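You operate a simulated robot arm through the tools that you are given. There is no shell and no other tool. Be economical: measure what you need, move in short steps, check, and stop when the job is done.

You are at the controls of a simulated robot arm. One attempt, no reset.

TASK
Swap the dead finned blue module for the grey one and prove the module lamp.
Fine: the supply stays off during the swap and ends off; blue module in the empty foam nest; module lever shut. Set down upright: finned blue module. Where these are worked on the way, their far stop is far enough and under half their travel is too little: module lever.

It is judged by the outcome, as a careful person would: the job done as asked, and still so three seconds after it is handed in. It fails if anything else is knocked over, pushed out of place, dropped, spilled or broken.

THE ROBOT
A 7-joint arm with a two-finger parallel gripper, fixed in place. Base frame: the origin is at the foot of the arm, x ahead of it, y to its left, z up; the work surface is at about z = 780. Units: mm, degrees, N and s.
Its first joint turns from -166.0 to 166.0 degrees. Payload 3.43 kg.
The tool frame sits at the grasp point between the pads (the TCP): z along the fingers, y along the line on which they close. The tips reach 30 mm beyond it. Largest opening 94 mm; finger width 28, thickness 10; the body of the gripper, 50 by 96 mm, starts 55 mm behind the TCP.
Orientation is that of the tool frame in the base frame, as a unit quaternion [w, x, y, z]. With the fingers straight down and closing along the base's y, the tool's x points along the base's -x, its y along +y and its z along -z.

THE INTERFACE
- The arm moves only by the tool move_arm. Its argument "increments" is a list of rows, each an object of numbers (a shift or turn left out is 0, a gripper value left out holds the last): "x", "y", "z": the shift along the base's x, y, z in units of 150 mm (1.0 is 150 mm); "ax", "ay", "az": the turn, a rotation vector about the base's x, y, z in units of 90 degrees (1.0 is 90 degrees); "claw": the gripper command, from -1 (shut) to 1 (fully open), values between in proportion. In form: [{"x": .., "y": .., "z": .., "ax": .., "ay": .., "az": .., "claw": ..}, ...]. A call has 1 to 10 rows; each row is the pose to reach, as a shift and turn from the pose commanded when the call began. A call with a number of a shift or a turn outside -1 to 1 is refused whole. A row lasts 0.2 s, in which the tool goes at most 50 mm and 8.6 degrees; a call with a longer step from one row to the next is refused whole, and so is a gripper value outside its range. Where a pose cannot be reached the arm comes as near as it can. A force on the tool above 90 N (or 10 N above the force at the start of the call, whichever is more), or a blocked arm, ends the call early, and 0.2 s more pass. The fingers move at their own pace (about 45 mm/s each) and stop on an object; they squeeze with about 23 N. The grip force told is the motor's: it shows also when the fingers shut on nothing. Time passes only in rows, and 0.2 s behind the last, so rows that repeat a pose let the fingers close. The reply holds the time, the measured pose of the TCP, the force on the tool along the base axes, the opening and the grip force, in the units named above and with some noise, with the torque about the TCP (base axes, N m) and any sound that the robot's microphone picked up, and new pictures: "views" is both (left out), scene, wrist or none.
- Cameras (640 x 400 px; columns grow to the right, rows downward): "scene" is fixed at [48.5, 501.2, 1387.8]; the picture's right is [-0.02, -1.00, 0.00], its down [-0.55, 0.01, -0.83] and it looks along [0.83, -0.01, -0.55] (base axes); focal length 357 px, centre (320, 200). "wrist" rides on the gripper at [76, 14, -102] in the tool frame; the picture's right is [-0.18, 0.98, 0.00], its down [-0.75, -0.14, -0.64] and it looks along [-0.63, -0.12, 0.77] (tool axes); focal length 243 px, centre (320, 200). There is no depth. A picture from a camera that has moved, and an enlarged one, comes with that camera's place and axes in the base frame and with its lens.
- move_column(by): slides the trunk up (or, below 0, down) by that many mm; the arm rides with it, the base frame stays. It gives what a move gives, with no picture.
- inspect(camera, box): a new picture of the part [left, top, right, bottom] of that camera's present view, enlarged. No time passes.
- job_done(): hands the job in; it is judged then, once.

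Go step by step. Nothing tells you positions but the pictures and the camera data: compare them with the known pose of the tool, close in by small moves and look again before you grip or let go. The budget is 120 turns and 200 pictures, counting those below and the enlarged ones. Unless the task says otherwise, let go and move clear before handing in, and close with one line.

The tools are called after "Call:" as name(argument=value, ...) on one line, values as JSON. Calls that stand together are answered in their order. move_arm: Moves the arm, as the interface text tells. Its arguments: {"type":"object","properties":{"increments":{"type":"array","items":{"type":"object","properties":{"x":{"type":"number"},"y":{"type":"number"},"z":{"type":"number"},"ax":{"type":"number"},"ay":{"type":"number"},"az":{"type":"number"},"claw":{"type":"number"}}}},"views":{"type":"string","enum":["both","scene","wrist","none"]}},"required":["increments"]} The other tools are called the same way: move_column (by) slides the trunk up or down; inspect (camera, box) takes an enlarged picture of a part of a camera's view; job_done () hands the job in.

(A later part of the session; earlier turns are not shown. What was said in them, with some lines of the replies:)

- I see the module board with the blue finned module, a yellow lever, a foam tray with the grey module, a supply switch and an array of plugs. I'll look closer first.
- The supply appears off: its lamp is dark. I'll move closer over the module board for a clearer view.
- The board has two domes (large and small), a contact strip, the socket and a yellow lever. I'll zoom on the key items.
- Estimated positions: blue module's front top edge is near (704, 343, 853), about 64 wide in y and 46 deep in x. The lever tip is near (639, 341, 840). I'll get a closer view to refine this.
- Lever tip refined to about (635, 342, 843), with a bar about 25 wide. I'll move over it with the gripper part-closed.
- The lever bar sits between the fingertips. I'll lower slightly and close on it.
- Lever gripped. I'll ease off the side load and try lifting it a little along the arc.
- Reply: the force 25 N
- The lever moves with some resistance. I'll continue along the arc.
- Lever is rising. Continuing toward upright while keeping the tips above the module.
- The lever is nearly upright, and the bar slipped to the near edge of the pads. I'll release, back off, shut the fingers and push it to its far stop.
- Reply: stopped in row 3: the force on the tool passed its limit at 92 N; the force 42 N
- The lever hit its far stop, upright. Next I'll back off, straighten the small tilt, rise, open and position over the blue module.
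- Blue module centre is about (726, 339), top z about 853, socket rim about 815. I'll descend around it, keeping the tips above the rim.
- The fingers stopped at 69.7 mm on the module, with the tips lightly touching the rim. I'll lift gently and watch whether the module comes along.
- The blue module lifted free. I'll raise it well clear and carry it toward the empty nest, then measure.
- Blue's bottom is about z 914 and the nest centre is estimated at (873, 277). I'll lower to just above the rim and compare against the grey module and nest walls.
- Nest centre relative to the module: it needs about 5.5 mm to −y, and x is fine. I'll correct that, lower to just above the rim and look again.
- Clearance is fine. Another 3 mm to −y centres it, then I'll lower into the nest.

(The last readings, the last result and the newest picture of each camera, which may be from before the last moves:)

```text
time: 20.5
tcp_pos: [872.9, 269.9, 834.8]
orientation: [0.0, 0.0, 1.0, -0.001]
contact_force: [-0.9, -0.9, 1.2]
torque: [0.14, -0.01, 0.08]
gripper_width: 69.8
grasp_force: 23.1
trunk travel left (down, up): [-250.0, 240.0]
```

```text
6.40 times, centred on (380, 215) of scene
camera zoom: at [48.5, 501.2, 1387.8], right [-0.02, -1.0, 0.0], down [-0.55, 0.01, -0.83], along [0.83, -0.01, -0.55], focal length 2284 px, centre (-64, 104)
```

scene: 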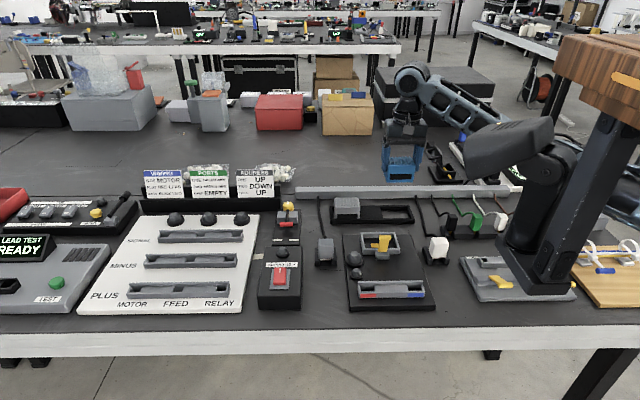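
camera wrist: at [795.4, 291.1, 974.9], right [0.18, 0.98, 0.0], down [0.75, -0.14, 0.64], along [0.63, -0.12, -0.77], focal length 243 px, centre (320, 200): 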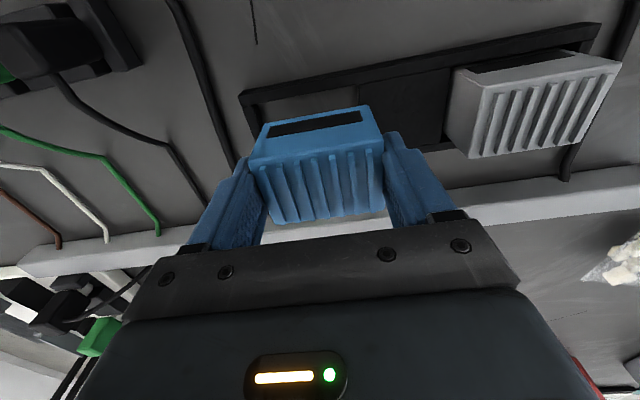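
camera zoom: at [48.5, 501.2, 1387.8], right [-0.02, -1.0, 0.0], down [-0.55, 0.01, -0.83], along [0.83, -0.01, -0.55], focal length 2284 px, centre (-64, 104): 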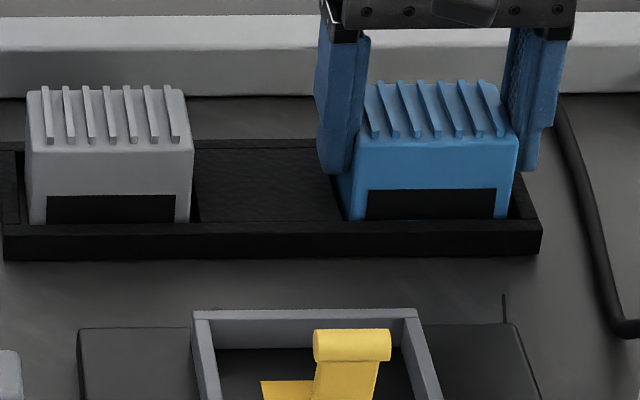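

Call:
move_arm(increments=[{"z": -0.01}, {"z": -0.02}, {"z": -0.02}], views="wrist")

Call:
inspect(camera="scene", box=[330, 185, 430, 245])

Call:
inspect(camera="wrist", box=[210, 40, 460, 200])

```text
time: 21.3
tcp_pos: [873.0, 270.3, 834.4]
orientation: [0.003, -0.001, 1.0, -0.001]
contact_force: [-5.1, 1.9, 33.1]
torque: [0.18, 0.61, 0.06]
gripper_width: 69.7
grasp_force: 23.0
trunk travel left (down, up): [-250.0, 240.0]
camera wrist: at [795.5, 283.3, 937.0], right [0.18, 0.98, 0.0], down [0.75, -0.14, 0.65], along [0.63, -0.12, -0.76], focal length 243 px, centre (320, 200)
```

wrist: 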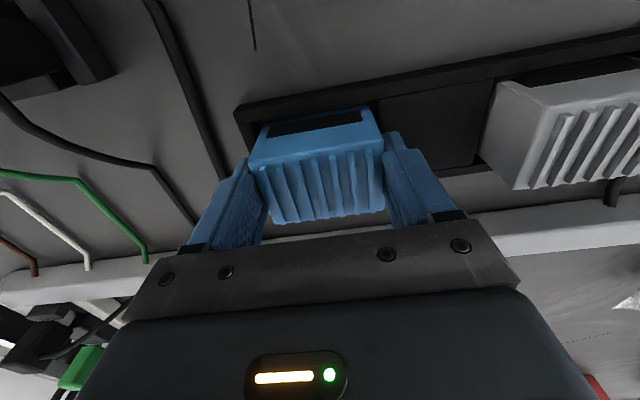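

```text
6.40 times, centred on (380, 215) of scene
camera zoom: at [48.5, 501.2, 1387.8], right [-0.02, -1.0, 0.0], down [-0.55, 0.01, -0.83], along [0.83, -0.01, -0.55], focal length 2284 px, centre (-64, 104)
```

zoom: 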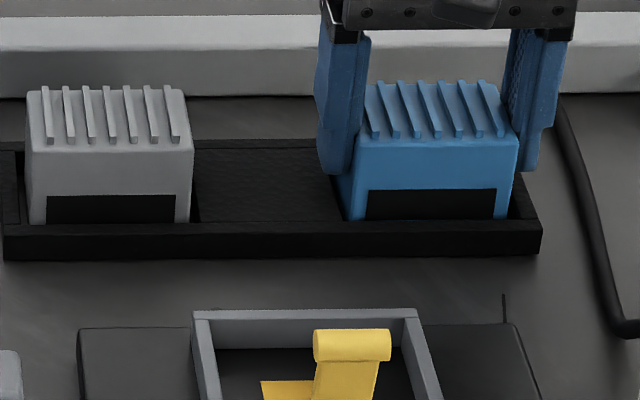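

```text
2.50 times, centred on (335, 120) of wrist
camera zoom: at [795.5, 283.3, 937.0], right [0.18, 0.98, 0.0], down [0.75, -0.14, 0.65], along [0.63, -0.12, -0.76], focal length 606 px, centre (282, 400)
```

zoom: 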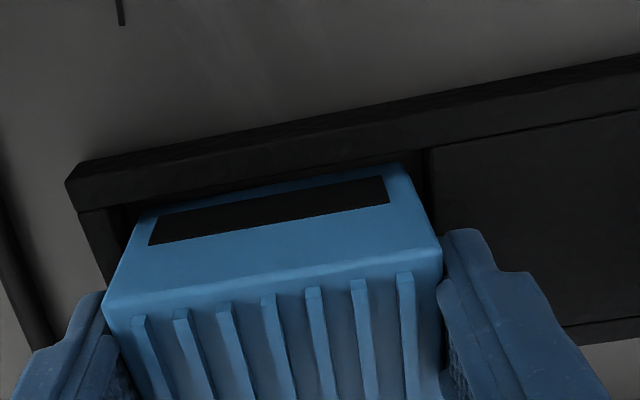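

Blue is seated on the nest floor: firm contact, with its label row level with the grey one. I'll ease the pressure, release and rise.

Call:
move_arm(increments=[{"z": 0.018}, {"z": 0.018, "claw": 0.75}, {"z": 0.018, "claw": 0.75}, {"z": 0.15, "claw": 0.75}, {"z": 0.4, "claw": 0.9}, {"z": 0.7, "claw": 1}, {"z": 0.7, "claw": 1}], views="wrist")

Call:
inspect(camera="scene", box=[330, 185, 430, 245])

Call:
inspect(camera="wrist", box=[220, 40, 540, 240])

```text
time: 22.9
tcp_pos: [872.3, 269.4, 936.2]
orientation: [0.0, -0.001, 1.0, -0.002]
contact_force: [0.2, -0.7, 0.8]
torque: [0.0, 0.01, 0.01]
gripper_width: 94.0
grasp_force: 0.1
trunk travel left (down, up): [-250.0, 240.0]
camera wrist: at [795.6, 283.3, 1039.3], right [0.18, 0.98, 0.0], down [0.75, -0.14, 0.64], along [0.63, -0.12, -0.77], focal length 243 px, centre (320, 200)
```

wrist: 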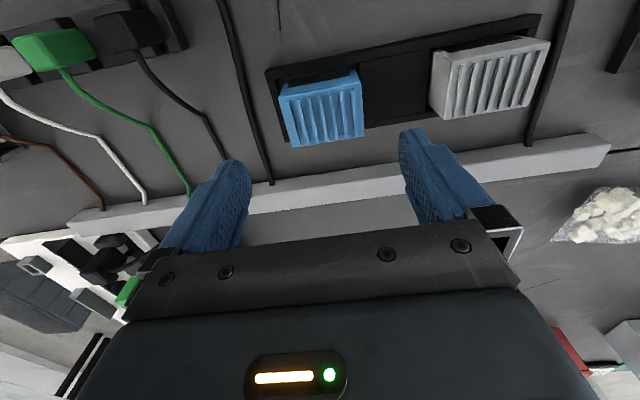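

```text
6.40 times, centred on (380, 215) of scene
camera zoom: at [48.5, 501.2, 1387.8], right [-0.02, -1.0, 0.0], down [-0.55, 0.01, -0.83], along [0.83, -0.01, -0.55], focal length 2284 px, centre (-64, 104)
```

zoom: 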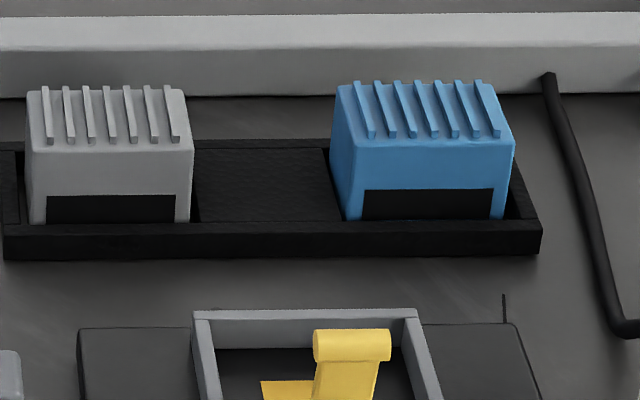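

```text
2.00 times, centred on (380, 140) of wrist
camera zoom: at [795.6, 283.3, 1039.3], right [0.18, 0.98, 0.0], down [0.75, -0.14, 0.64], along [0.63, -0.12, -0.77], focal length 485 px, centre (200, 320)
```

zoom: 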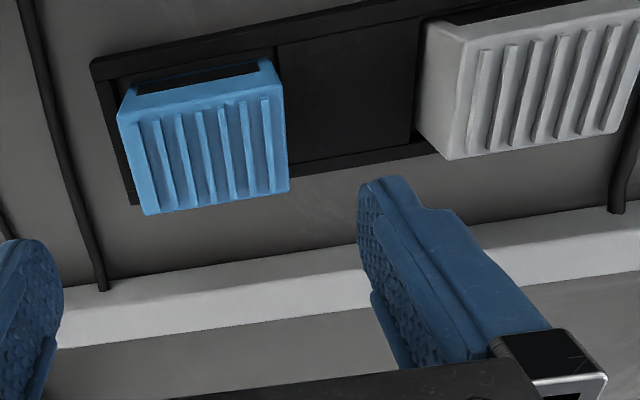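

Blue is upright in its nest. The grey module is at about (872, 409), so I'll move above it.

Call:
move_arm(increments=[{"y": 0.25}, {"y": 0.5}, {"y": 0.75}, {"y": 0.93}, {"y": 0.93, "z": -0.2}, {"y": 0.93, "z": -0.35}, {"y": 0.93, "z": -0.35}], views="both")

Call:
inspect(camera="scene", box=[310, 175, 430, 245])

Call:
inspect(camera="wrist", box=[200, 60, 440, 220])

```text
time: 24.5
tcp_pos: [873.8, 408.0, 884.3]
orientation: [0.0, -0.002, 1.0, -0.002]
contact_force: [-0.3, -0.3, -0.1]
torque: [0.0, 0.01, 0.0]
gripper_width: 94.3
grasp_force: 0.1
trunk travel left (down, up): [-250.0, 240.0]
camera wrist: at [795.8, 422.6, 987.2], right [0.18, 0.98, 0.0], down [0.75, -0.14, 0.64], along [0.63, -0.12, -0.77], focal length 243 px, centre (320, 200)
```

scene: 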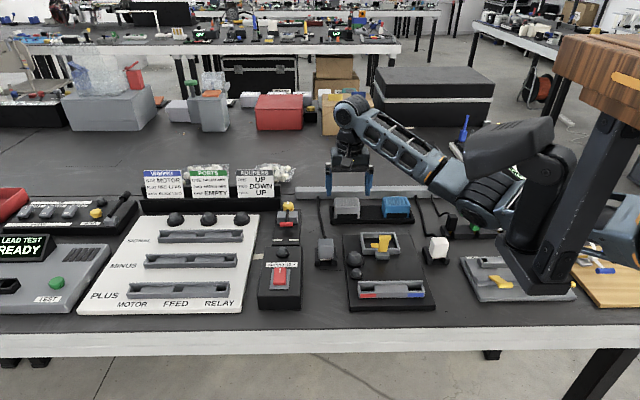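
wrist: 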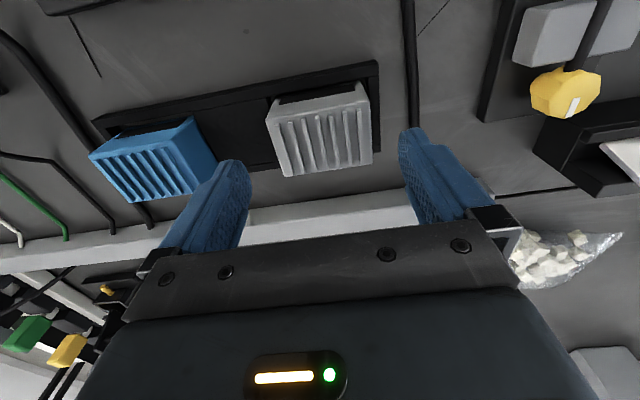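

```text
5.33 times, centred on (370, 210) of scene
camera zoom: at [48.5, 501.2, 1387.8], right [-0.02, -1.0, 0.0], down [-0.55, 0.01, -0.83], along [0.83, -0.01, -0.55], focal length 1903 px, centre (53, 147)
```

zoom: 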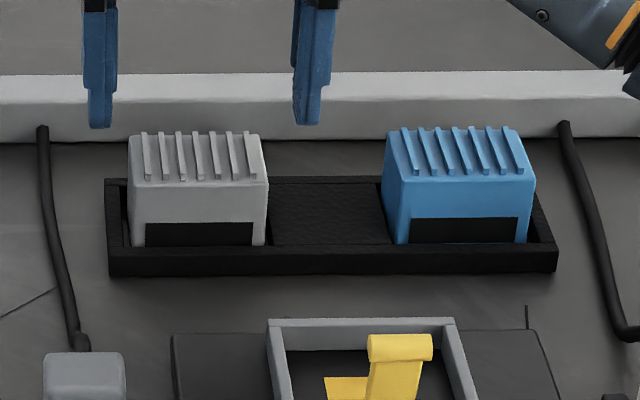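

```text
2.50 times, centred on (320, 140) of wrist
camera zoom: at [795.8, 422.6, 987.2], right [0.18, 0.98, 0.0], down [0.75, -0.14, 0.64], along [0.63, -0.12, -0.77], focal length 606 px, centre (320, 350)
```

zoom: 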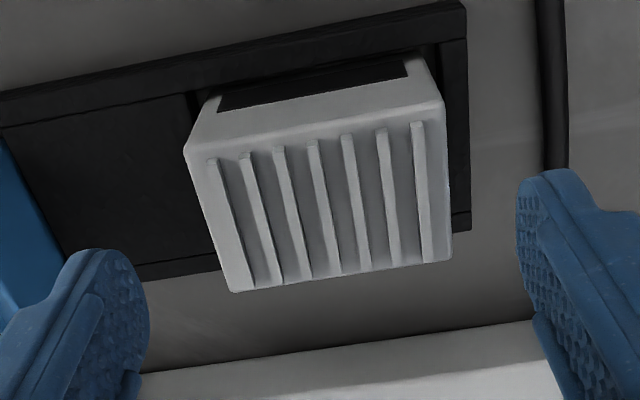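

Grey centre refined to (871, 410.5). I'll descend and grip it at the same relative height.

Call:
move_arm(increments=[{"x": -0.018, "y": 0.016}, {"x": -0.018, "y": 0.016, "z": -0.17}, {"x": -0.018, "y": 0.016, "z": -0.325}, {"x": -0.018, "y": 0.016, "z": -0.325, "claw": 0.6}, {"x": -0.018, "y": 0.016, "z": -0.325, "claw": 0.2}, {"x": -0.018, "y": 0.016, "z": -0.325, "claw": 0}, {"x": -0.018, "y": 0.016, "z": -0.325, "claw": 0}], views="wrist")

Call:
inspect(camera="scene", box=[310, 175, 430, 245])

```text
time: 26.1
tcp_pos: [871.4, 410.8, 833.8]
orientation: [0.0, 0.0, 1.0, -0.002]
contact_force: [0.1, 0.7, -0.1]
torque: [0.03, 0.0, 0.01]
gripper_width: 69.4
grasp_force: 23.7
trunk travel left (down, up): [-250.0, 240.0]
camera wrist: at [793.6, 424.6, 937.9], right [0.18, 0.98, 0.0], down [0.75, -0.14, 0.64], along [0.63, -0.12, -0.77], focal length 243 px, centre (320, 200)
```

wrist: 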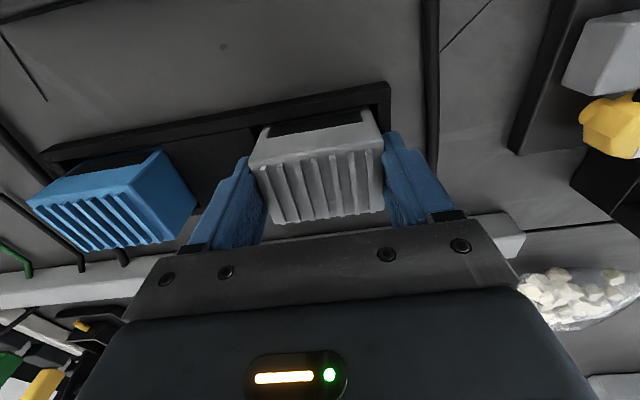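

```text
5.33 times, centred on (370, 210) of scene
camera zoom: at [48.5, 501.2, 1387.8], right [-0.02, -1.0, 0.0], down [-0.55, 0.01, -0.83], along [0.83, -0.01, -0.55], focal length 1903 px, centre (53, 147)
```

zoom: 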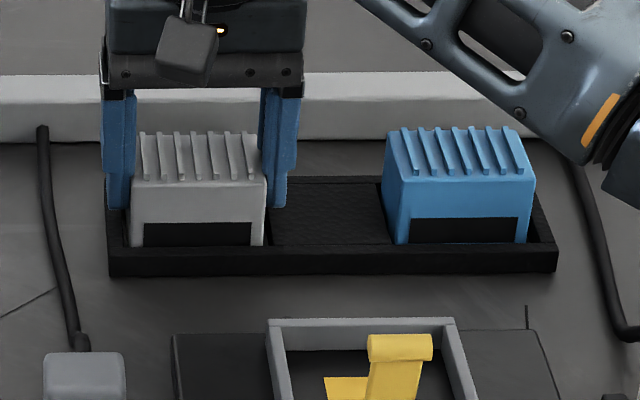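

Grey is gripped. I'll lift and carry it to above the socket.

Call:
move_arm(increments=[{"z": 0.1}, {"z": 0.35}, {"z": 0.6}, {"z": 0.85}, {"x": -0.2, "y": -0.1, "z": 0.85}, {"x": -0.4, "y": -0.2, "z": 0.85}, {"x": -0.6, "y": -0.3, "z": 0.85}, {"x": -0.8, "y": -0.4, "z": 0.85}, {"x": -0.967, "y": -0.478, "z": 0.85}, {"x": -0.967, "y": -0.478, "z": 0.85}], views="wrist")

Call:
inspect(camera="wrist", box=[220, 60, 500, 240])

Call:
inspect(camera="scene", box=[320, 165, 440, 285])

```text
time: 28.3
tcp_pos: [723.9, 340.4, 963.3]
orientation: [0.0, -0.001, 1.0, -0.002]
contact_force: [-0.3, 0.1, -2.4]
torque: [-0.03, -0.01, 0.03]
gripper_width: 69.5
grasp_force: 23.1
trunk travel left (down, up): [-250.0, 240.0]
camera wrist: at [647.3, 353.2, 1065.4], right [0.18, 0.98, 0.0], down [0.75, -0.14, 0.64], along [0.63, -0.12, -0.77], focal length 243 px, centre (320, 200)
```

wrist: 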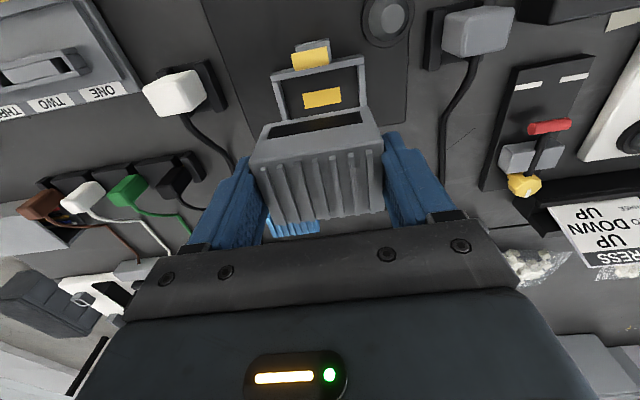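

```text
2.22 times, centred on (360, 150) of wrist
camera zoom: at [647.3, 353.2, 1065.4], right [0.18, 0.98, 0.0], down [0.75, -0.14, 0.64], along [0.63, -0.12, -0.77], focal length 539 px, centre (231, 311)
```

zoom: 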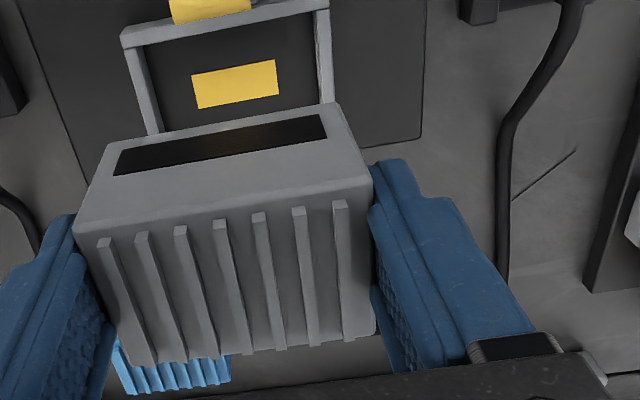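

```text
3.33 times, centred on (380, 225) of scene
camera zoom: at [48.5, 501.2, 1387.8], right [-0.02, -1.0, 0.0], down [-0.55, 0.01, -0.83], along [0.83, -0.01, -0.55], focal length 1190 px, centre (120, 117)
```

zoom: 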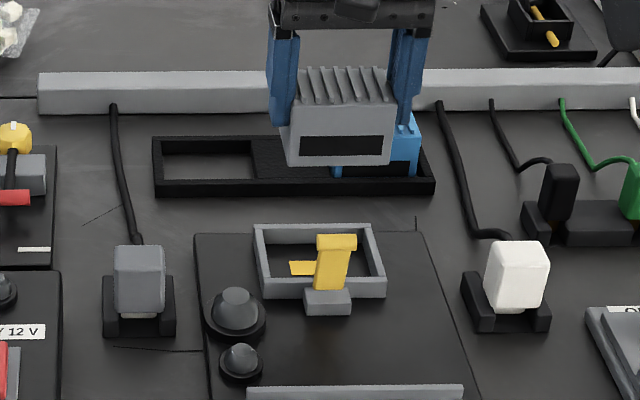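

The grip matches how blue sat. I'll lower to the height where blue was photographed just out of the socket, to compare directly.

Call:
move_arm(increments=[{"x": 0.012, "y": -0.009, "z": -0.2}, {"x": 0.012, "y": -0.009, "z": -0.4}, {"x": 0.012, "y": -0.009, "z": -0.6}, {"x": 0.012, "y": -0.009, "z": -0.6}, {"x": 0.012, "y": -0.009, "z": -0.6}], views="none")

Call:
inspect(camera="scene", box=[335, 185, 435, 280])

Call:
inspect(camera="wrist", box=[220, 60, 440, 200])

```text
time: 29.5
tcp_pos: [726.8, 338.5, 872.3]
orientation: [0.0, -0.002, 1.0, -0.001]
contact_force: [0.6, -0.2, -1.6]
torque: [0.04, -0.01, -0.01]
gripper_width: 69.6
grasp_force: 23.5
trunk travel left (down, up): [-250.0, 240.0]
```

```text
4.21 times, centred on (385, 232) of scene
camera zoom: at [48.5, 501.2, 1387.8], right [-0.02, -1.0, 0.0], down [-0.55, 0.01, -0.83], along [0.83, -0.01, -0.55], focal length 1503 px, centre (46, 63)
```

zoom: 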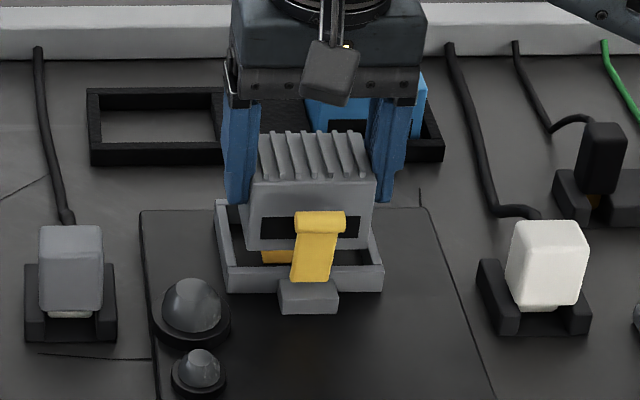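

```text
2.86 times, centred on (330, 130) of wrist
camera zoom: at [649.5, 352.3, 975.3], right [0.18, 0.98, 0.0], down [0.75, -0.14, 0.64], along [0.63, -0.12, -0.77], focal length 693 px, centre (291, 400)
```

zoom: 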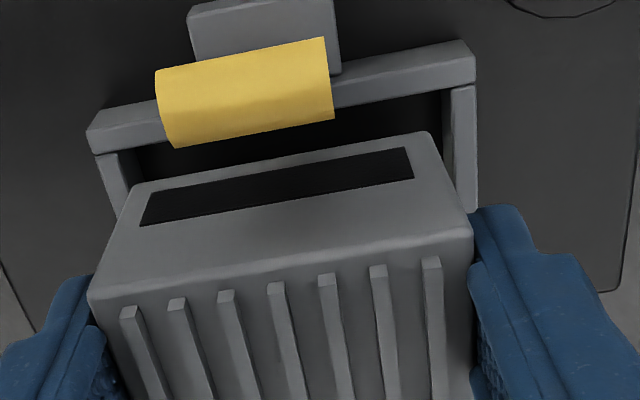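

It matches blue's position. Lowering into the socket.

Call:
move_arm(increments=[{"x": -0.003, "y": 0.003, "z": -0.04}, {"x": -0.003, "y": 0.003, "z": -0.08}, {"x": -0.003, "y": 0.003, "z": -0.11}, {"x": -0.003, "y": 0.003, "z": -0.14}, {"x": -0.003, "y": 0.003, "z": -0.14}], views="none")

Call:
inspect(camera="scene", box=[335, 185, 435, 280])

```text
time: 30.7
tcp_pos: [725.9, 337.3, 852.5]
orientation: [0.0, 0.0, 1.0, -0.002]
contact_force: [-0.7, -0.7, -3.1]
torque: [0.02, -0.01, -0.01]
gripper_width: 69.7
grasp_force: 23.0
trunk travel left (down, up): [-250.0, 240.0]
```

```text
4.21 times, centred on (385, 232) of scene
camera zoom: at [48.5, 501.2, 1387.8], right [-0.02, -1.0, 0.0], down [-0.55, 0.01, -0.83], along [0.83, -0.01, -0.55], focal length 1503 px, centre (46, 63)
```

zoom: 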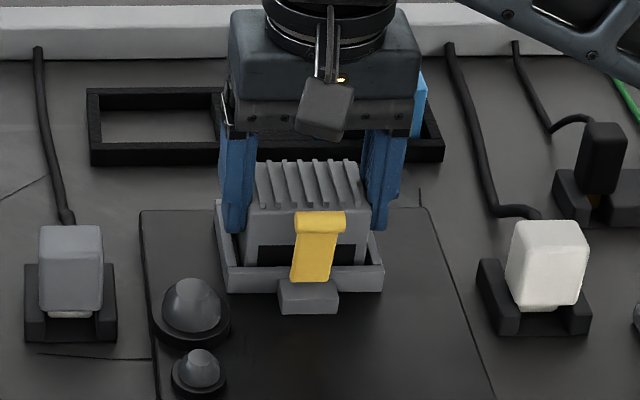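

Call:
move_arm(increments=[{"z": -0.007}, {"z": -0.014}, {"z": -0.014}], views="none")

Call:
inspect(camera="scene", box=[335, 185, 435, 280])

```text
time: 31.5
tcp_pos: [726.8, 338.8, 851.5]
orientation: [0.0, -0.001, 1.0, -0.001]
contact_force: [-0.7, -2.6, 11.0]
torque: [0.32, 0.26, 0.04]
gripper_width: 69.3
grasp_force: 22.9
trunk travel left (down, up): [-250.0, 240.0]
```

```text
4.21 times, centred on (385, 232) of scene
camera zoom: at [48.5, 501.2, 1387.8], right [-0.02, -1.0, 0.0], down [-0.55, 0.01, -0.83], along [0.83, -0.01, -0.55], focal length 1503 px, centre (46, 63)
```

zoom: 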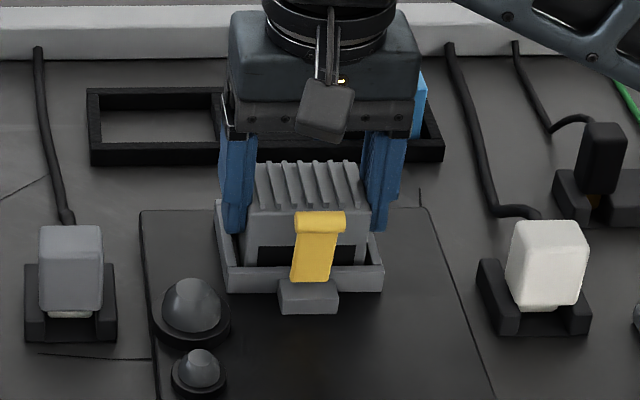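

Contact made, and it looks seated like blue was. Releasing and rising.

Call:
move_arm(increments=[{"claw": 0.75}, {"claw": 0.8}, {"claw": 0.8}, {"z": 0.2, "claw": 0.8}, {"z": 0.5, "claw": 0.8}, {"z": 0.65, "claw": 0.8}, {"z": 0.65, "claw": 0.8}], views="wrist")

Call:
inspect(camera="scene", box=[335, 185, 435, 280])

Call:
inspect(camera="wrist", box=[220, 20, 440, 180])

```text
time: 33.1
tcp_pos: [726.2, 338.2, 948.2]
orientation: [0.0, 0.0, 1.0, -0.002]
contact_force: [-0.8, 1.3, -0.9]
torque: [0.02, 0.0, 0.03]
gripper_width: 84.7
grasp_force: 0.1
trunk travel left (down, up): [-250.0, 240.0]
camera wrist: at [649.5, 351.7, 1050.0], right [0.18, 0.98, 0.0], down [0.75, -0.14, 0.64], along [0.63, -0.12, -0.77], focal length 243 px, centre (320, 200)
```

wrist: 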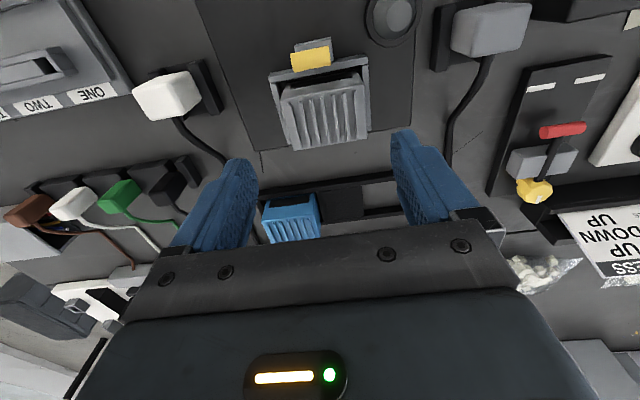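

```text
4.21 times, centred on (385, 232) of scene
camera zoom: at [48.5, 501.2, 1387.8], right [-0.02, -1.0, 0.0], down [-0.55, 0.01, -0.83], along [0.83, -0.01, -0.55], focal length 1503 px, centre (46, 63)
```

zoom: 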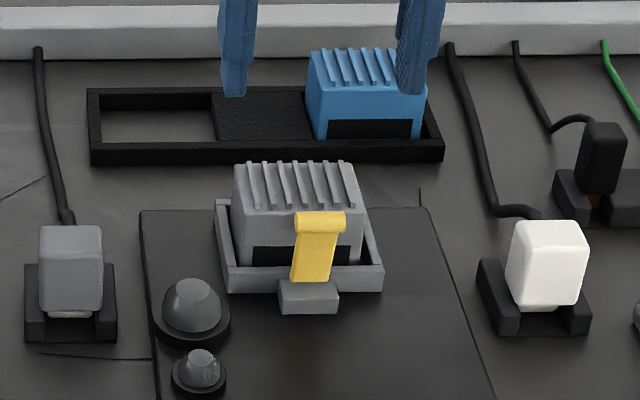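

```text
2.50 times, centred on (330, 100) of wrist
camera zoom: at [649.5, 351.7, 1050.0], right [0.18, 0.98, 0.0], down [0.75, -0.14, 0.64], along [0.63, -0.12, -0.77], focal length 606 px, centre (295, 450)
```

zoom: 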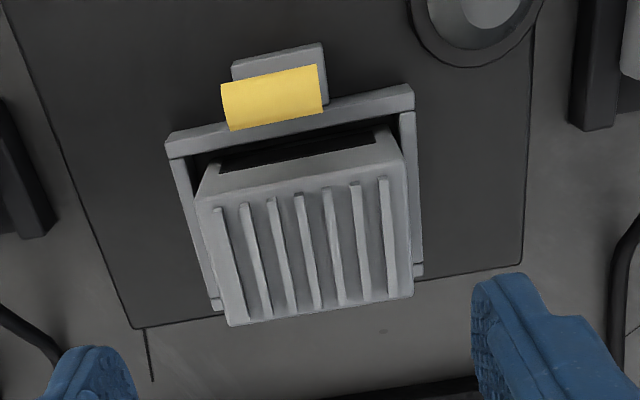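

The grey module is in the socket with the lever bar at about (680, 340, 865). Next I'll shut the lever: bring closed fingers in behind the bar (above the module) and push it toward the robot along its arc.

Call:
move_arm(increments=[{"x": -0.113, "y": 0.008, "claw": -1}, {"x": -0.113, "y": 0.008, "claw": -1}, {"x": -0.113, "y": 0.008, "claw": -1}, {"x": -0.113, "y": 0.008, "claw": -1}, {"x": -0.113, "y": 0.008, "claw": -1}, {"x": -0.113, "y": 0.008, "z": -0.2, "claw": -1}, {"x": -0.113, "y": 0.008, "z": -0.375, "claw": -1}, {"x": -0.113, "y": 0.008, "z": -0.375, "claw": -1}], views="wrist")

Call:
inspect(camera="scene", box=[335, 185, 435, 280])

```text
time: 34.9
tcp_pos: [709.5, 339.2, 889.8]
orientation: [0.0, -0.001, 1.0, -0.002]
contact_force: [0.0, 0.4, -0.7]
torque: [0.02, 0.0, 0.01]
gripper_width: 0.2
grasp_force: 23.1
trunk travel left (down, up): [-250.0, 240.0]
camera wrist: at [632.7, 352.8, 994.0], right [0.18, 0.98, 0.0], down [0.75, -0.14, 0.64], along [0.63, -0.12, -0.77], focal length 243 px, centre (320, 200)
```

wrist: 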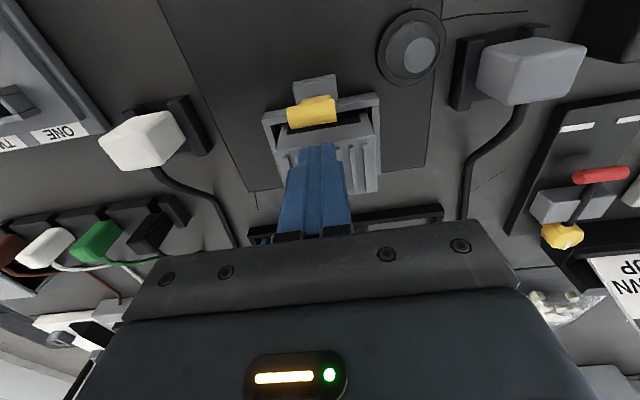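

```text
4.21 times, centred on (385, 232) of scene
camera zoom: at [48.5, 501.2, 1387.8], right [-0.02, -1.0, 0.0], down [-0.55, 0.01, -0.83], along [0.83, -0.01, -0.55], focal length 1503 px, centre (46, 63)
```

zoom: 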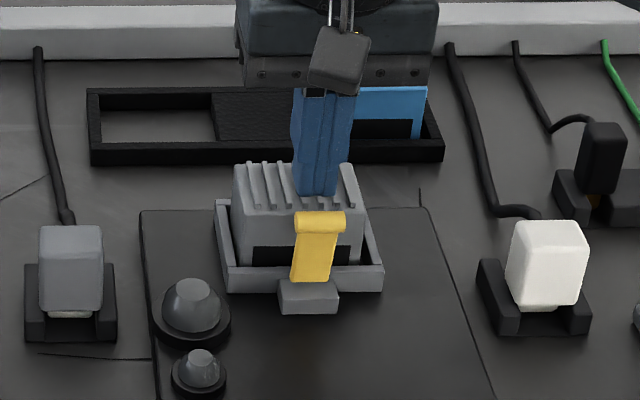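

Call:
move_arm(increments=[{"x": -0.08}, {"x": -0.15}, {"x": -0.22}, {"x": -0.22}], views="none")

Call:
inspect(camera="scene", box=[335, 185, 435, 280])

```text
time: 35.9
tcp_pos: [677.6, 339.6, 892.1]
orientation: [0.0, -0.001, 1.0, -0.001]
contact_force: [0.4, 0.1, -0.1]
torque: [0.0, -0.01, -0.03]
gripper_width: 0.0
grasp_force: 23.1
trunk travel left (down, up): [-250.0, 240.0]
```

```text
4.21 times, centred on (385, 232) of scene
camera zoom: at [48.5, 501.2, 1387.8], right [-0.02, -1.0, 0.0], down [-0.55, 0.01, -0.83], along [0.83, -0.01, -0.55], focal length 1503 px, centre (46, 63)
```

zoom: 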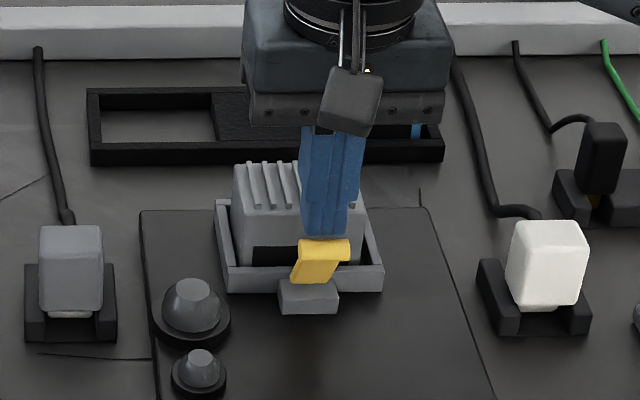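

Moving well. Continuing the arc down.

Call:
move_arm(increments=[{"x": -0.04, "z": -0.05}, {"x": -0.09, "z": -0.12}, {"x": -0.14, "z": -0.19}, {"x": -0.14, "z": -0.19}], views="none")

Call:
inspect(camera="scene", box=[335, 185, 435, 280])

```text
time: 36.9
tcp_pos: [660.2, 338.9, 866.3]
orientation: [0.003, 0.002, 1.0, 0.002]
contact_force: [26.3, 5.7, 52.3]
torque: [0.2, -0.09, -0.11]
gripper_width: 0.1
grasp_force: 22.6
trunk travel left (down, up): [-250.0, 240.0]
```

```text
4.21 times, centred on (385, 232) of scene
camera zoom: at [48.5, 501.2, 1387.8], right [-0.02, -1.0, 0.0], down [-0.55, 0.01, -0.83], along [0.83, -0.01, -0.55], focal length 1503 px, centre (46, 63)
```

zoom: 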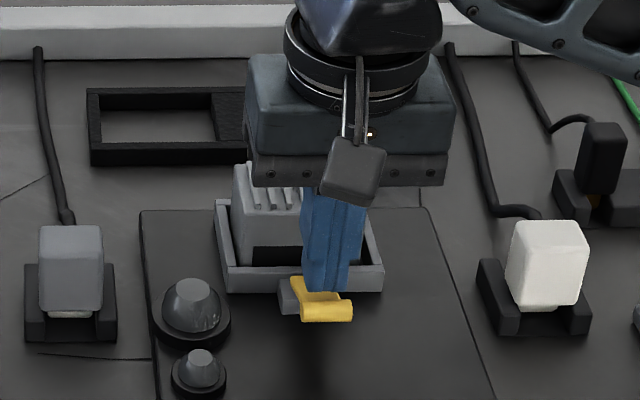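

The lever is firmly at its stop and looks as at the start. I'll lift away and check.

Call:
move_arm(increments=[{"z": 0.2, "ax": -0.002, "ay": 0.003, "az": 0.003}, {"z": 0.5, "ax": -0.002, "ay": 0.003, "az": 0.003}, {"z": 0.7, "y": 0.1, "ax": -0.002, "ay": 0.003, "az": 0.003}, {"z": 0.7, "y": 0.1, "ax": -0.002, "ay": 0.003, "az": 0.003}], views="wrist")

Call:
inspect(camera="scene", box=[335, 215, 435, 310])

Call:
inspect(camera="scene", box=[250, 235, 310, 310])

```text
time: 37.9
tcp_pos: [653.8, 355.6, 967.9]
orientation: [-0.002, -0.003, 1.0, -0.002]
contact_force: [0.1, -0.2, 0.9]
torque: [0.04, -0.03, -0.02]
gripper_width: 0.0
grasp_force: 23.4
trunk travel left (down, up): [-250.0, 240.0]
camera wrist: at [577.3, 368.9, 1071.0], right [0.18, 0.98, -0.01], down [0.76, -0.13, 0.64], along [0.63, -0.12, -0.77], focal length 243 px, centre (320, 200)
```

wrist: 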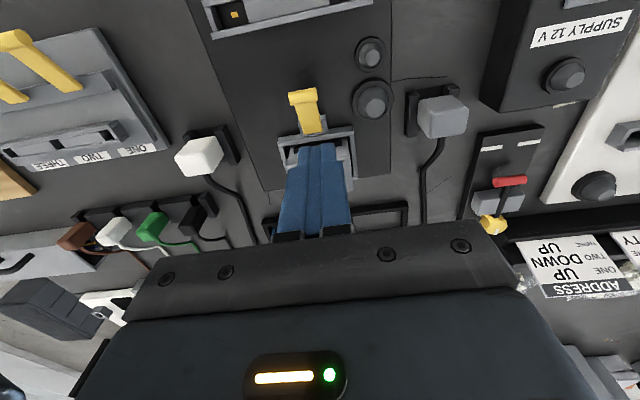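

```text
4.21 times, centred on (385, 262) of scene
camera zoom: at [48.5, 501.2, 1387.8], right [-0.02, -1.0, 0.0], down [-0.55, 0.01, -0.83], along [0.83, -0.01, -0.55], focal length 1503 px, centre (46, -63)
```

zoom: 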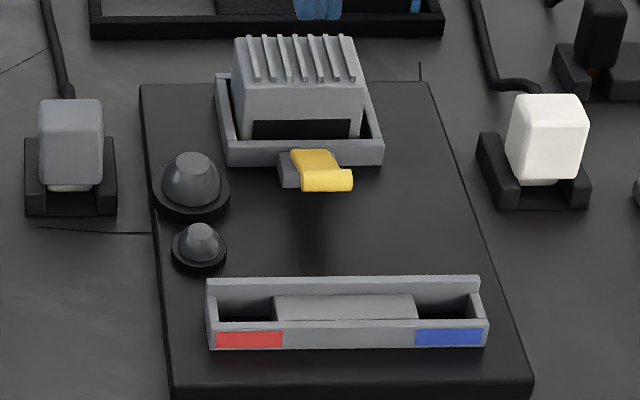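

```text
5.33 times, centred on (280, 272) of scene
camera zoom: at [48.5, 501.2, 1387.8], right [-0.02, -1.0, 0.0], down [-0.55, 0.01, -0.83], along [0.83, -0.01, -0.55], focal length 1903 px, centre (533, -187)
```

zoom: 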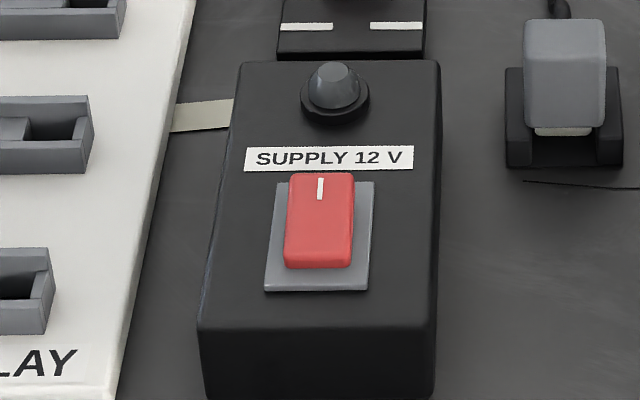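

The lever is shut just as at the start, and the supply is still off. Next I'll go to the supply rocker, estimated at about (588, 575, 838), in two hops for a good look.

Call:
move_arm(increments=[{"x": -0.12, "y": 0.22}, {"x": -0.24, "y": 0.44}, {"x": -0.36, "y": 0.66}, {"x": -0.5, "y": 0.88}, {"x": -0.6, "y": 1.0}], views="none")

Call:
move_arm(increments=[{"x": -0.08, "y": 0.2}, {"x": -0.16, "y": 0.36}, {"x": -0.16, "y": 0.36}], views="wrist")

Call:
inspect(camera="wrist", box=[220, 40, 440, 200])

```text
time: 39.1
tcp_pos: [566.1, 503.5, 967.6]
orientation: [-0.002, -0.003, 1.0, -0.003]
contact_force: [-0.2, 0.3, -0.4]
torque: [0.03, 0.01, 0.01]
gripper_width: 0.0
grasp_force: 22.9
trunk travel left (down, up): [-250.0, 240.0]
```

```text
time: 39.9
tcp_pos: [542.5, 559.2, 967.1]
orientation: [-0.002, -0.004, 1.0, -0.004]
contact_force: [-0.1, 0.2, -0.3]
torque: [-0.03, 0.04, 0.0]
gripper_width: 0.2
grasp_force: 22.6
trunk travel left (down, up): [-250.0, 240.0]
camera wrist: at [465.5, 573.5, 1069.9], right [0.18, 0.98, -0.01], down [0.76, -0.13, 0.64], along [0.63, -0.12, -0.77], focal length 243 px, centre (320, 200)
```

wrist: 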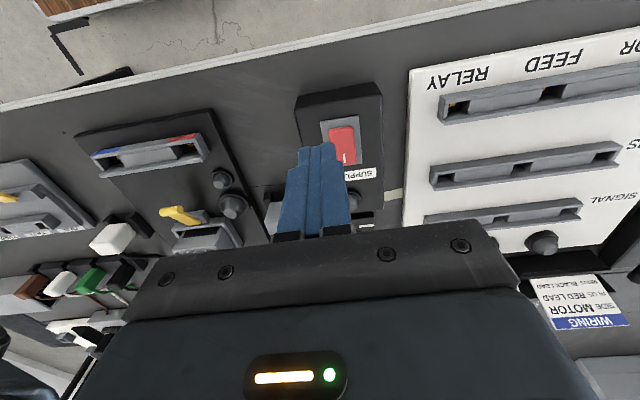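

```text
2.50 times, centred on (330, 120) of wrist
camera zoom: at [465.5, 573.5, 1069.9], right [0.18, 0.98, -0.01], down [0.76, -0.13, 0.64], along [0.63, -0.12, -0.77], focal length 606 px, centre (295, 400)
```

zoom: 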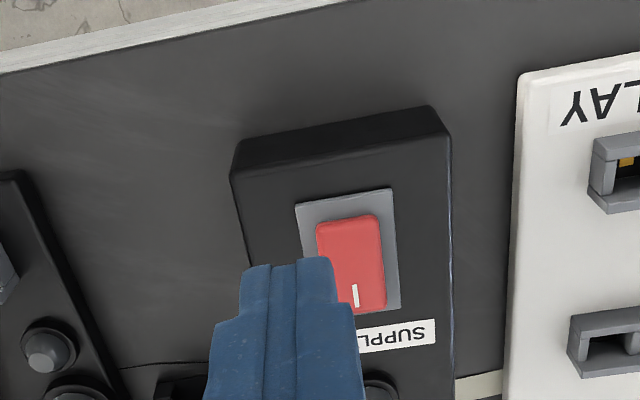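

The rocker's raised (I) end is at about (597, 573.5, 847). I'll position just above and slightly beyond it, then press down.

Call:
move_arm(increments=[{"x": 0.2, "y": 0.05}, {"x": 0.41, "y": 0.095}, {"x": 0.41, "y": 0.095, "z": -0.25}, {"x": 0.41, "y": 0.095, "z": -0.5}, {"x": 0.41, "y": 0.095, "z": -0.5}], views="wrist")

Call:
inspect(camera="scene", box=[240, 235, 320, 300])

Call:
inspect(camera="wrist", box=[240, 60, 420, 200])

```text
time: 41.1
tcp_pos: [603.4, 572.9, 892.6]
orientation: [-0.001, -0.004, 1.0, -0.004]
contact_force: [0.4, 0.4, -0.1]
torque: [0.01, 0.02, 0.01]
gripper_width: 0.0
grasp_force: 23.3
trunk travel left (down, up): [-250.0, 240.0]
camera wrist: at [527.2, 586.6, 995.4], right [0.18, 0.98, -0.01], down [0.76, -0.13, 0.64], along [0.63, -0.12, -0.77], focal length 243 px, centre (320, 200)
```

wrist: 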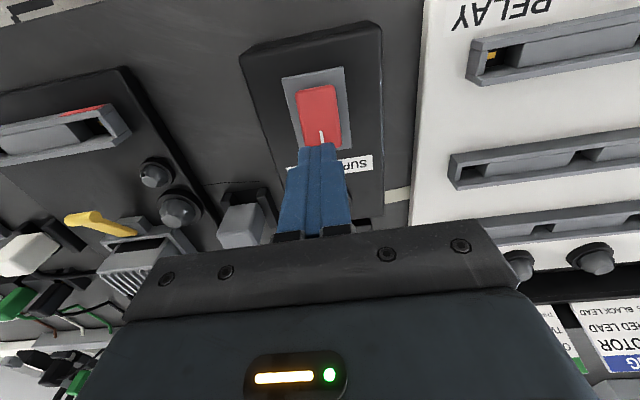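

```text
6.15 times, centred on (280, 268) of scene
camera zoom: at [48.5, 501.2, 1387.8], right [-0.02, -1.0, 0.0], down [-0.55, 0.01, -0.83], along [0.83, -0.01, -0.55], focal length 2196 px, centre (566, -215)
```

zoom: 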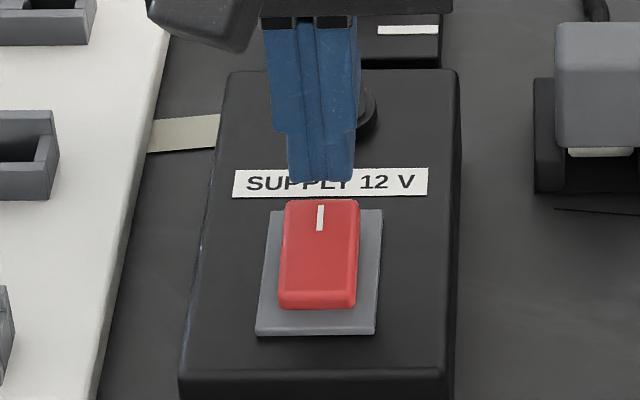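

```text
2.86 times, centred on (330, 130) of wrist
camera zoom: at [527.2, 586.6, 995.4], right [0.18, 0.98, -0.01], down [0.76, -0.13, 0.64], along [0.63, -0.12, -0.77], focal length 693 px, centre (291, 400)
```

zoom: 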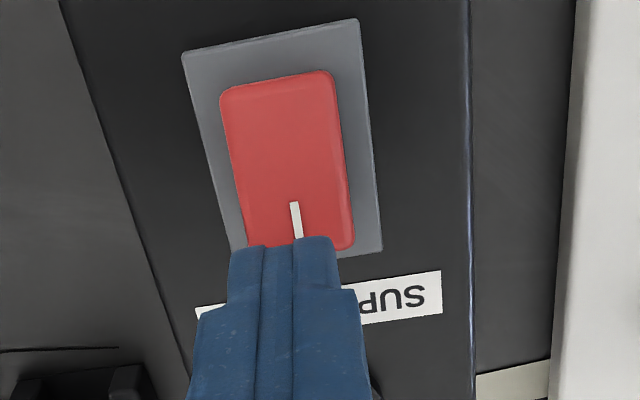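

Aligned over the far end of the rocker. Pressing down slowly.

Call:
move_arm(increments=[{"x": -0.01, "z": -0.05}, {"x": -0.01, "z": -0.1}, {"x": -0.01, "z": -0.12}, {"x": -0.01, "z": -0.14}, {"x": -0.01, "z": -0.14}], views="none")

Call:
inspect(camera="scene", box=[240, 205, 440, 305])

```text
time: 42.3
tcp_pos: [601.7, 574.3, 871.1]
orientation: [-0.001, -0.004, 1.0, -0.003]
contact_force: [1.8, 0.4, 2.7]
torque: [0.02, 0.01, 0.0]
gripper_width: 0.2
grasp_force: 23.1
trunk travel left (down, up): [-250.0, 240.0]
```

```text
3.20 times, centred on (340, 255) of scene
camera zoom: at [48.5, 501.2, 1387.8], right [-0.02, -1.0, 0.0], down [-0.55, 0.01, -0.83], along [0.83, -0.01, -0.55], focal length 1142 px, centre (256, 24)
```

zoom: 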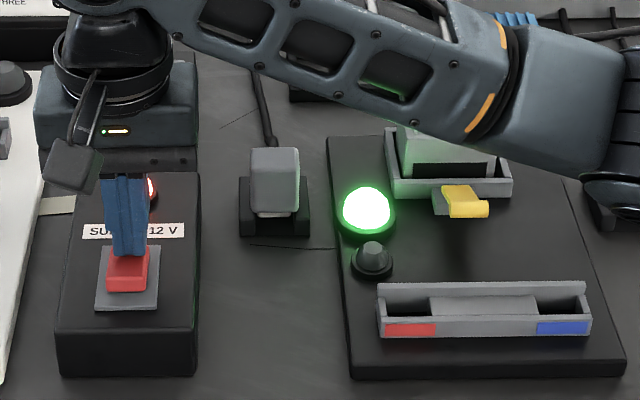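

Supply is on and the green module lamp is lit, so the lamp is proven. I'll lift and look once more, then press the near end to switch off.

Call:
move_arm(increments=[{"z": 0.1}, {"z": 0.2}, {"x": -0.1, "z": 0.2}, {"x": -0.21, "z": 0.2}, {"x": -0.21, "z": 0.13}, {"x": -0.21, "z": 0.13}], views="both")

Call:
inspect(camera="scene", box=[240, 235, 320, 300])

Call:
inspect(camera="wrist", box=[240, 60, 420, 200])

```text
time: 43.7
tcp_pos: [569.7, 573.4, 890.2]
orientation: [-0.003, -0.002, 1.0, -0.003]
contact_force: [-0.3, 0.3, -0.3]
torque: [0.03, 0.01, -0.02]
gripper_width: 0.2
grasp_force: 23.1
trunk travel left (down, up): [-250.0, 240.0]
camera wrist: at [493.9, 586.7, 993.9], right [0.18, 0.98, -0.01], down [0.76, -0.13, 0.64], along [0.63, -0.12, -0.77], focal length 243 px, centre (320, 200)
```

scene: 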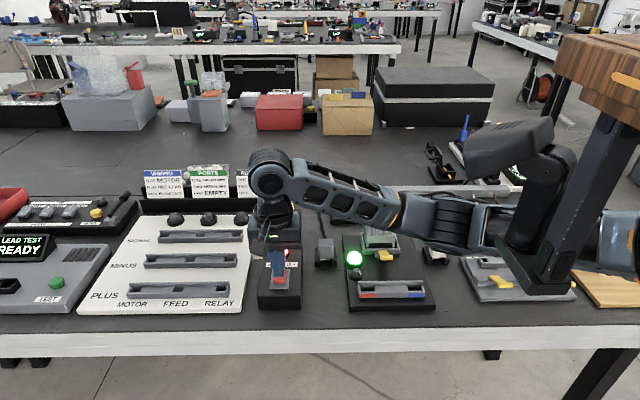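
wrist: 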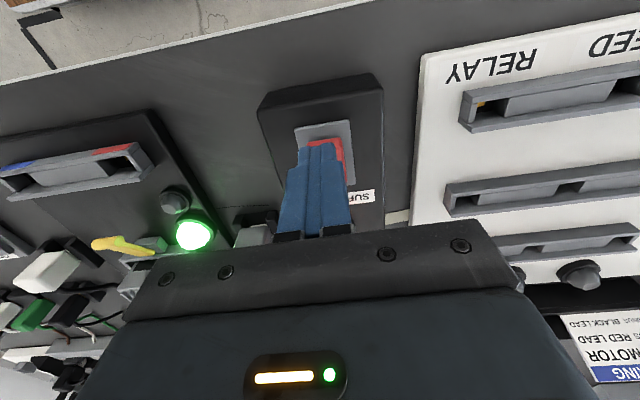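

```text
6.15 times, centred on (280, 268) of scene
camera zoom: at [48.5, 501.2, 1387.8], right [-0.02, -1.0, 0.0], down [-0.55, 0.01, -0.83], along [0.83, -0.01, -0.55], focal length 2196 px, centre (566, -215)
```

zoom: 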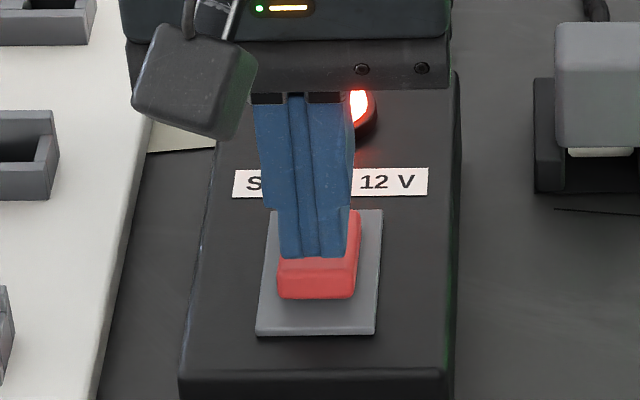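

```text
2.86 times, centred on (330, 130) of wrist
camera zoom: at [493.9, 586.7, 993.9], right [0.18, 0.98, -0.01], down [0.76, -0.13, 0.64], along [0.63, -0.12, -0.77], focal length 693 px, centre (291, 400)
```

zoom: 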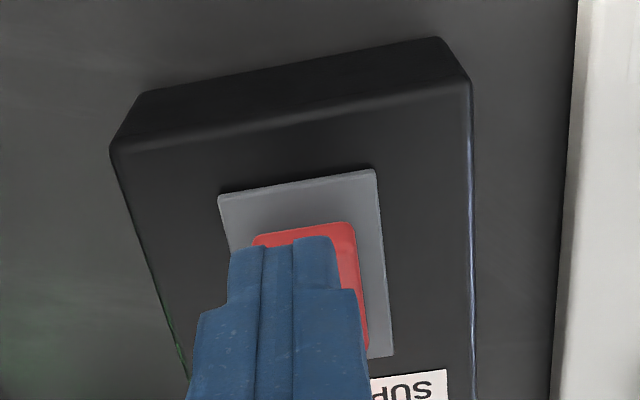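

The lamps remain lit. Now pressing the near end to switch off.

Call:
move_arm(increments=[{"x": -0.01, "z": -0.05}, {"x": -0.01, "z": -0.09}, {"x": -0.01, "z": -0.115}, {"x": -0.01, "z": -0.13}, {"x": -0.01, "z": -0.13}], views="none")

Call:
inspect(camera="scene", box=[240, 205, 440, 305])

```text
time: 44.9
tcp_pos: [567.7, 573.8, 872.8]
orientation: [-0.001, -0.003, 1.0, -0.002]
contact_force: [-0.9, 0.1, 0.0]
torque: [0.03, 0.04, 0.01]
gripper_width: 0.1
grasp_force: 22.3
trunk travel left (down, up): [-250.0, 240.0]
```

```text
3.20 times, centred on (340, 255) of scene
camera zoom: at [48.5, 501.2, 1387.8], right [-0.02, -1.0, 0.0], down [-0.55, 0.01, -0.83], along [0.83, -0.01, -0.55], focal length 1142 px, centre (256, 24)
```

zoom: 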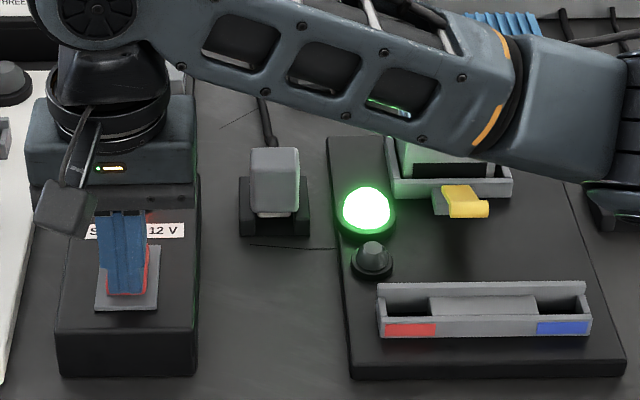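

Not switched yet; there's barely any contact. I'll press a few millimetres further.

Call:
move_arm(increments=[{"z": -0.012}, {"z": -0.024}, {"z": -0.036}, {"z": -0.036}], views="none")

Call:
inspect(camera="scene", box=[240, 205, 440, 305])

```text
time: 45.9
tcp_pos: [568.8, 572.1, 869.2]
orientation: [-0.001, -0.003, 1.0, 0.0]
contact_force: [-1.0, -5.2, 37.0]
torque: [-0.19, -0.48, 0.07]
gripper_width: 0.3
grasp_force: 22.9
trunk travel left (down, up): [-250.0, 240.0]
```

```text
3.20 times, centred on (340, 255) of scene
camera zoom: at [48.5, 501.2, 1387.8], right [-0.02, -1.0, 0.0], down [-0.55, 0.01, -0.83], along [0.83, -0.01, -0.55], focal length 1142 px, centre (256, 24)
```

zoom: 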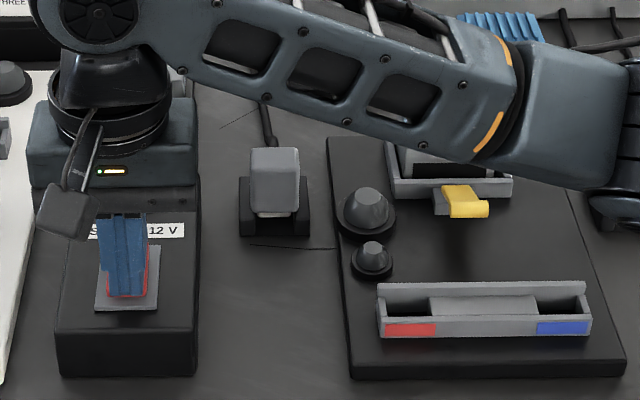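

The lamp is out, so the supply is off. I'll lift straight up and back clear, then check the final state.

Call:
move_arm(increments=[{"z": 0.15}, {"z": 0.4}, {"z": 0.7}, {"x": -0.1, "z": 1.0}, {"x": -0.1, "z": 1.0, "claw": 0}], views="both")

Call:
inspect(camera="scene", box=[240, 185, 440, 305])

```text
time: 47.1
tcp_pos: [553.0, 573.8, 1016.2]
orientation: [-0.003, -0.004, 1.0, -0.003]
contact_force: [0.1, 0.0, 0.2]
torque: [0.0, 0.01, -0.04]
gripper_width: 32.5
grasp_force: 0.0
trunk travel left (down, up): [-250.0, 240.0]
camera wrist: at [477.3, 586.8, 1119.4], right [0.18, 0.98, -0.01], down [0.76, -0.13, 0.64], along [0.63, -0.12, -0.77], focal length 243 px, centre (320, 200)
```

scene: 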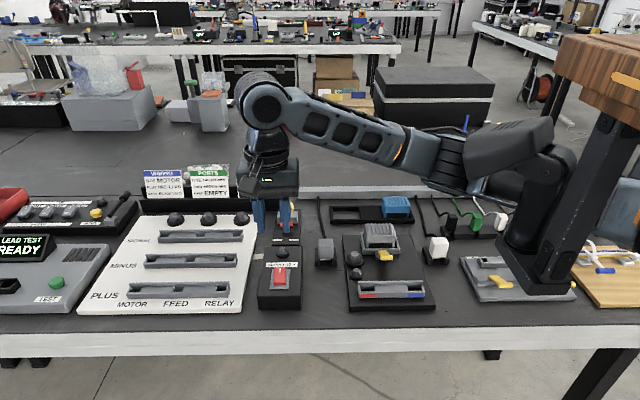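
wrist: 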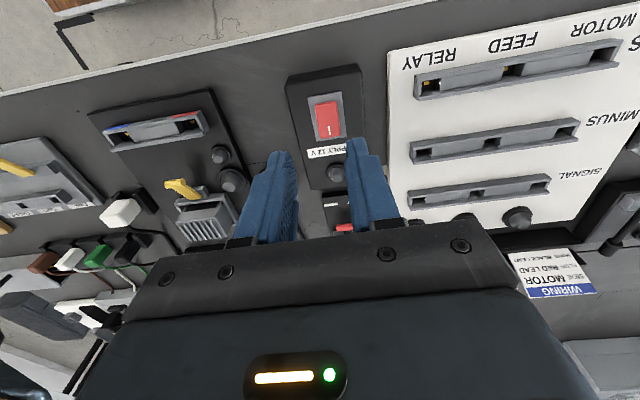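

```text
3.20 times, centred on (340, 245) of scene
camera zoom: at [48.5, 501.2, 1387.8], right [-0.02, -1.0, 0.0], down [-0.55, 0.01, -0.83], along [0.83, -0.01, -0.55], focal length 1142 px, centre (256, 56)
```

zoom: 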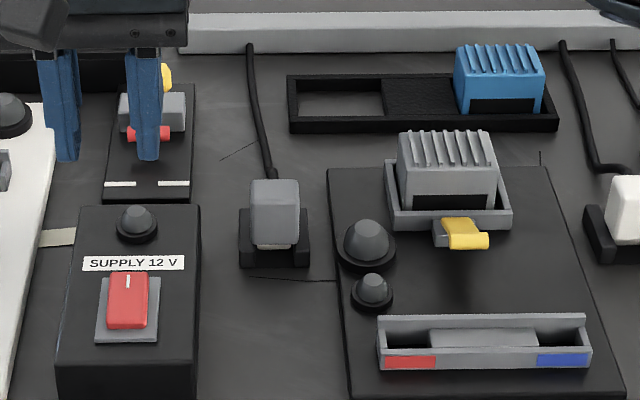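

Everything is as asked: supply off with its lamps dark, grey module in the socket, lever shut, and blue upright in the nest. The arm is clear, so I'm handing in.

Call:
job_done()

```text
The job is handed in.
```

The grey module is in the socket with its lever shut, and the blue one is upright in the foam nest that was empty. The green module lamp lit when I switched the supply on; the supply was off throughout the swap and is off again now.
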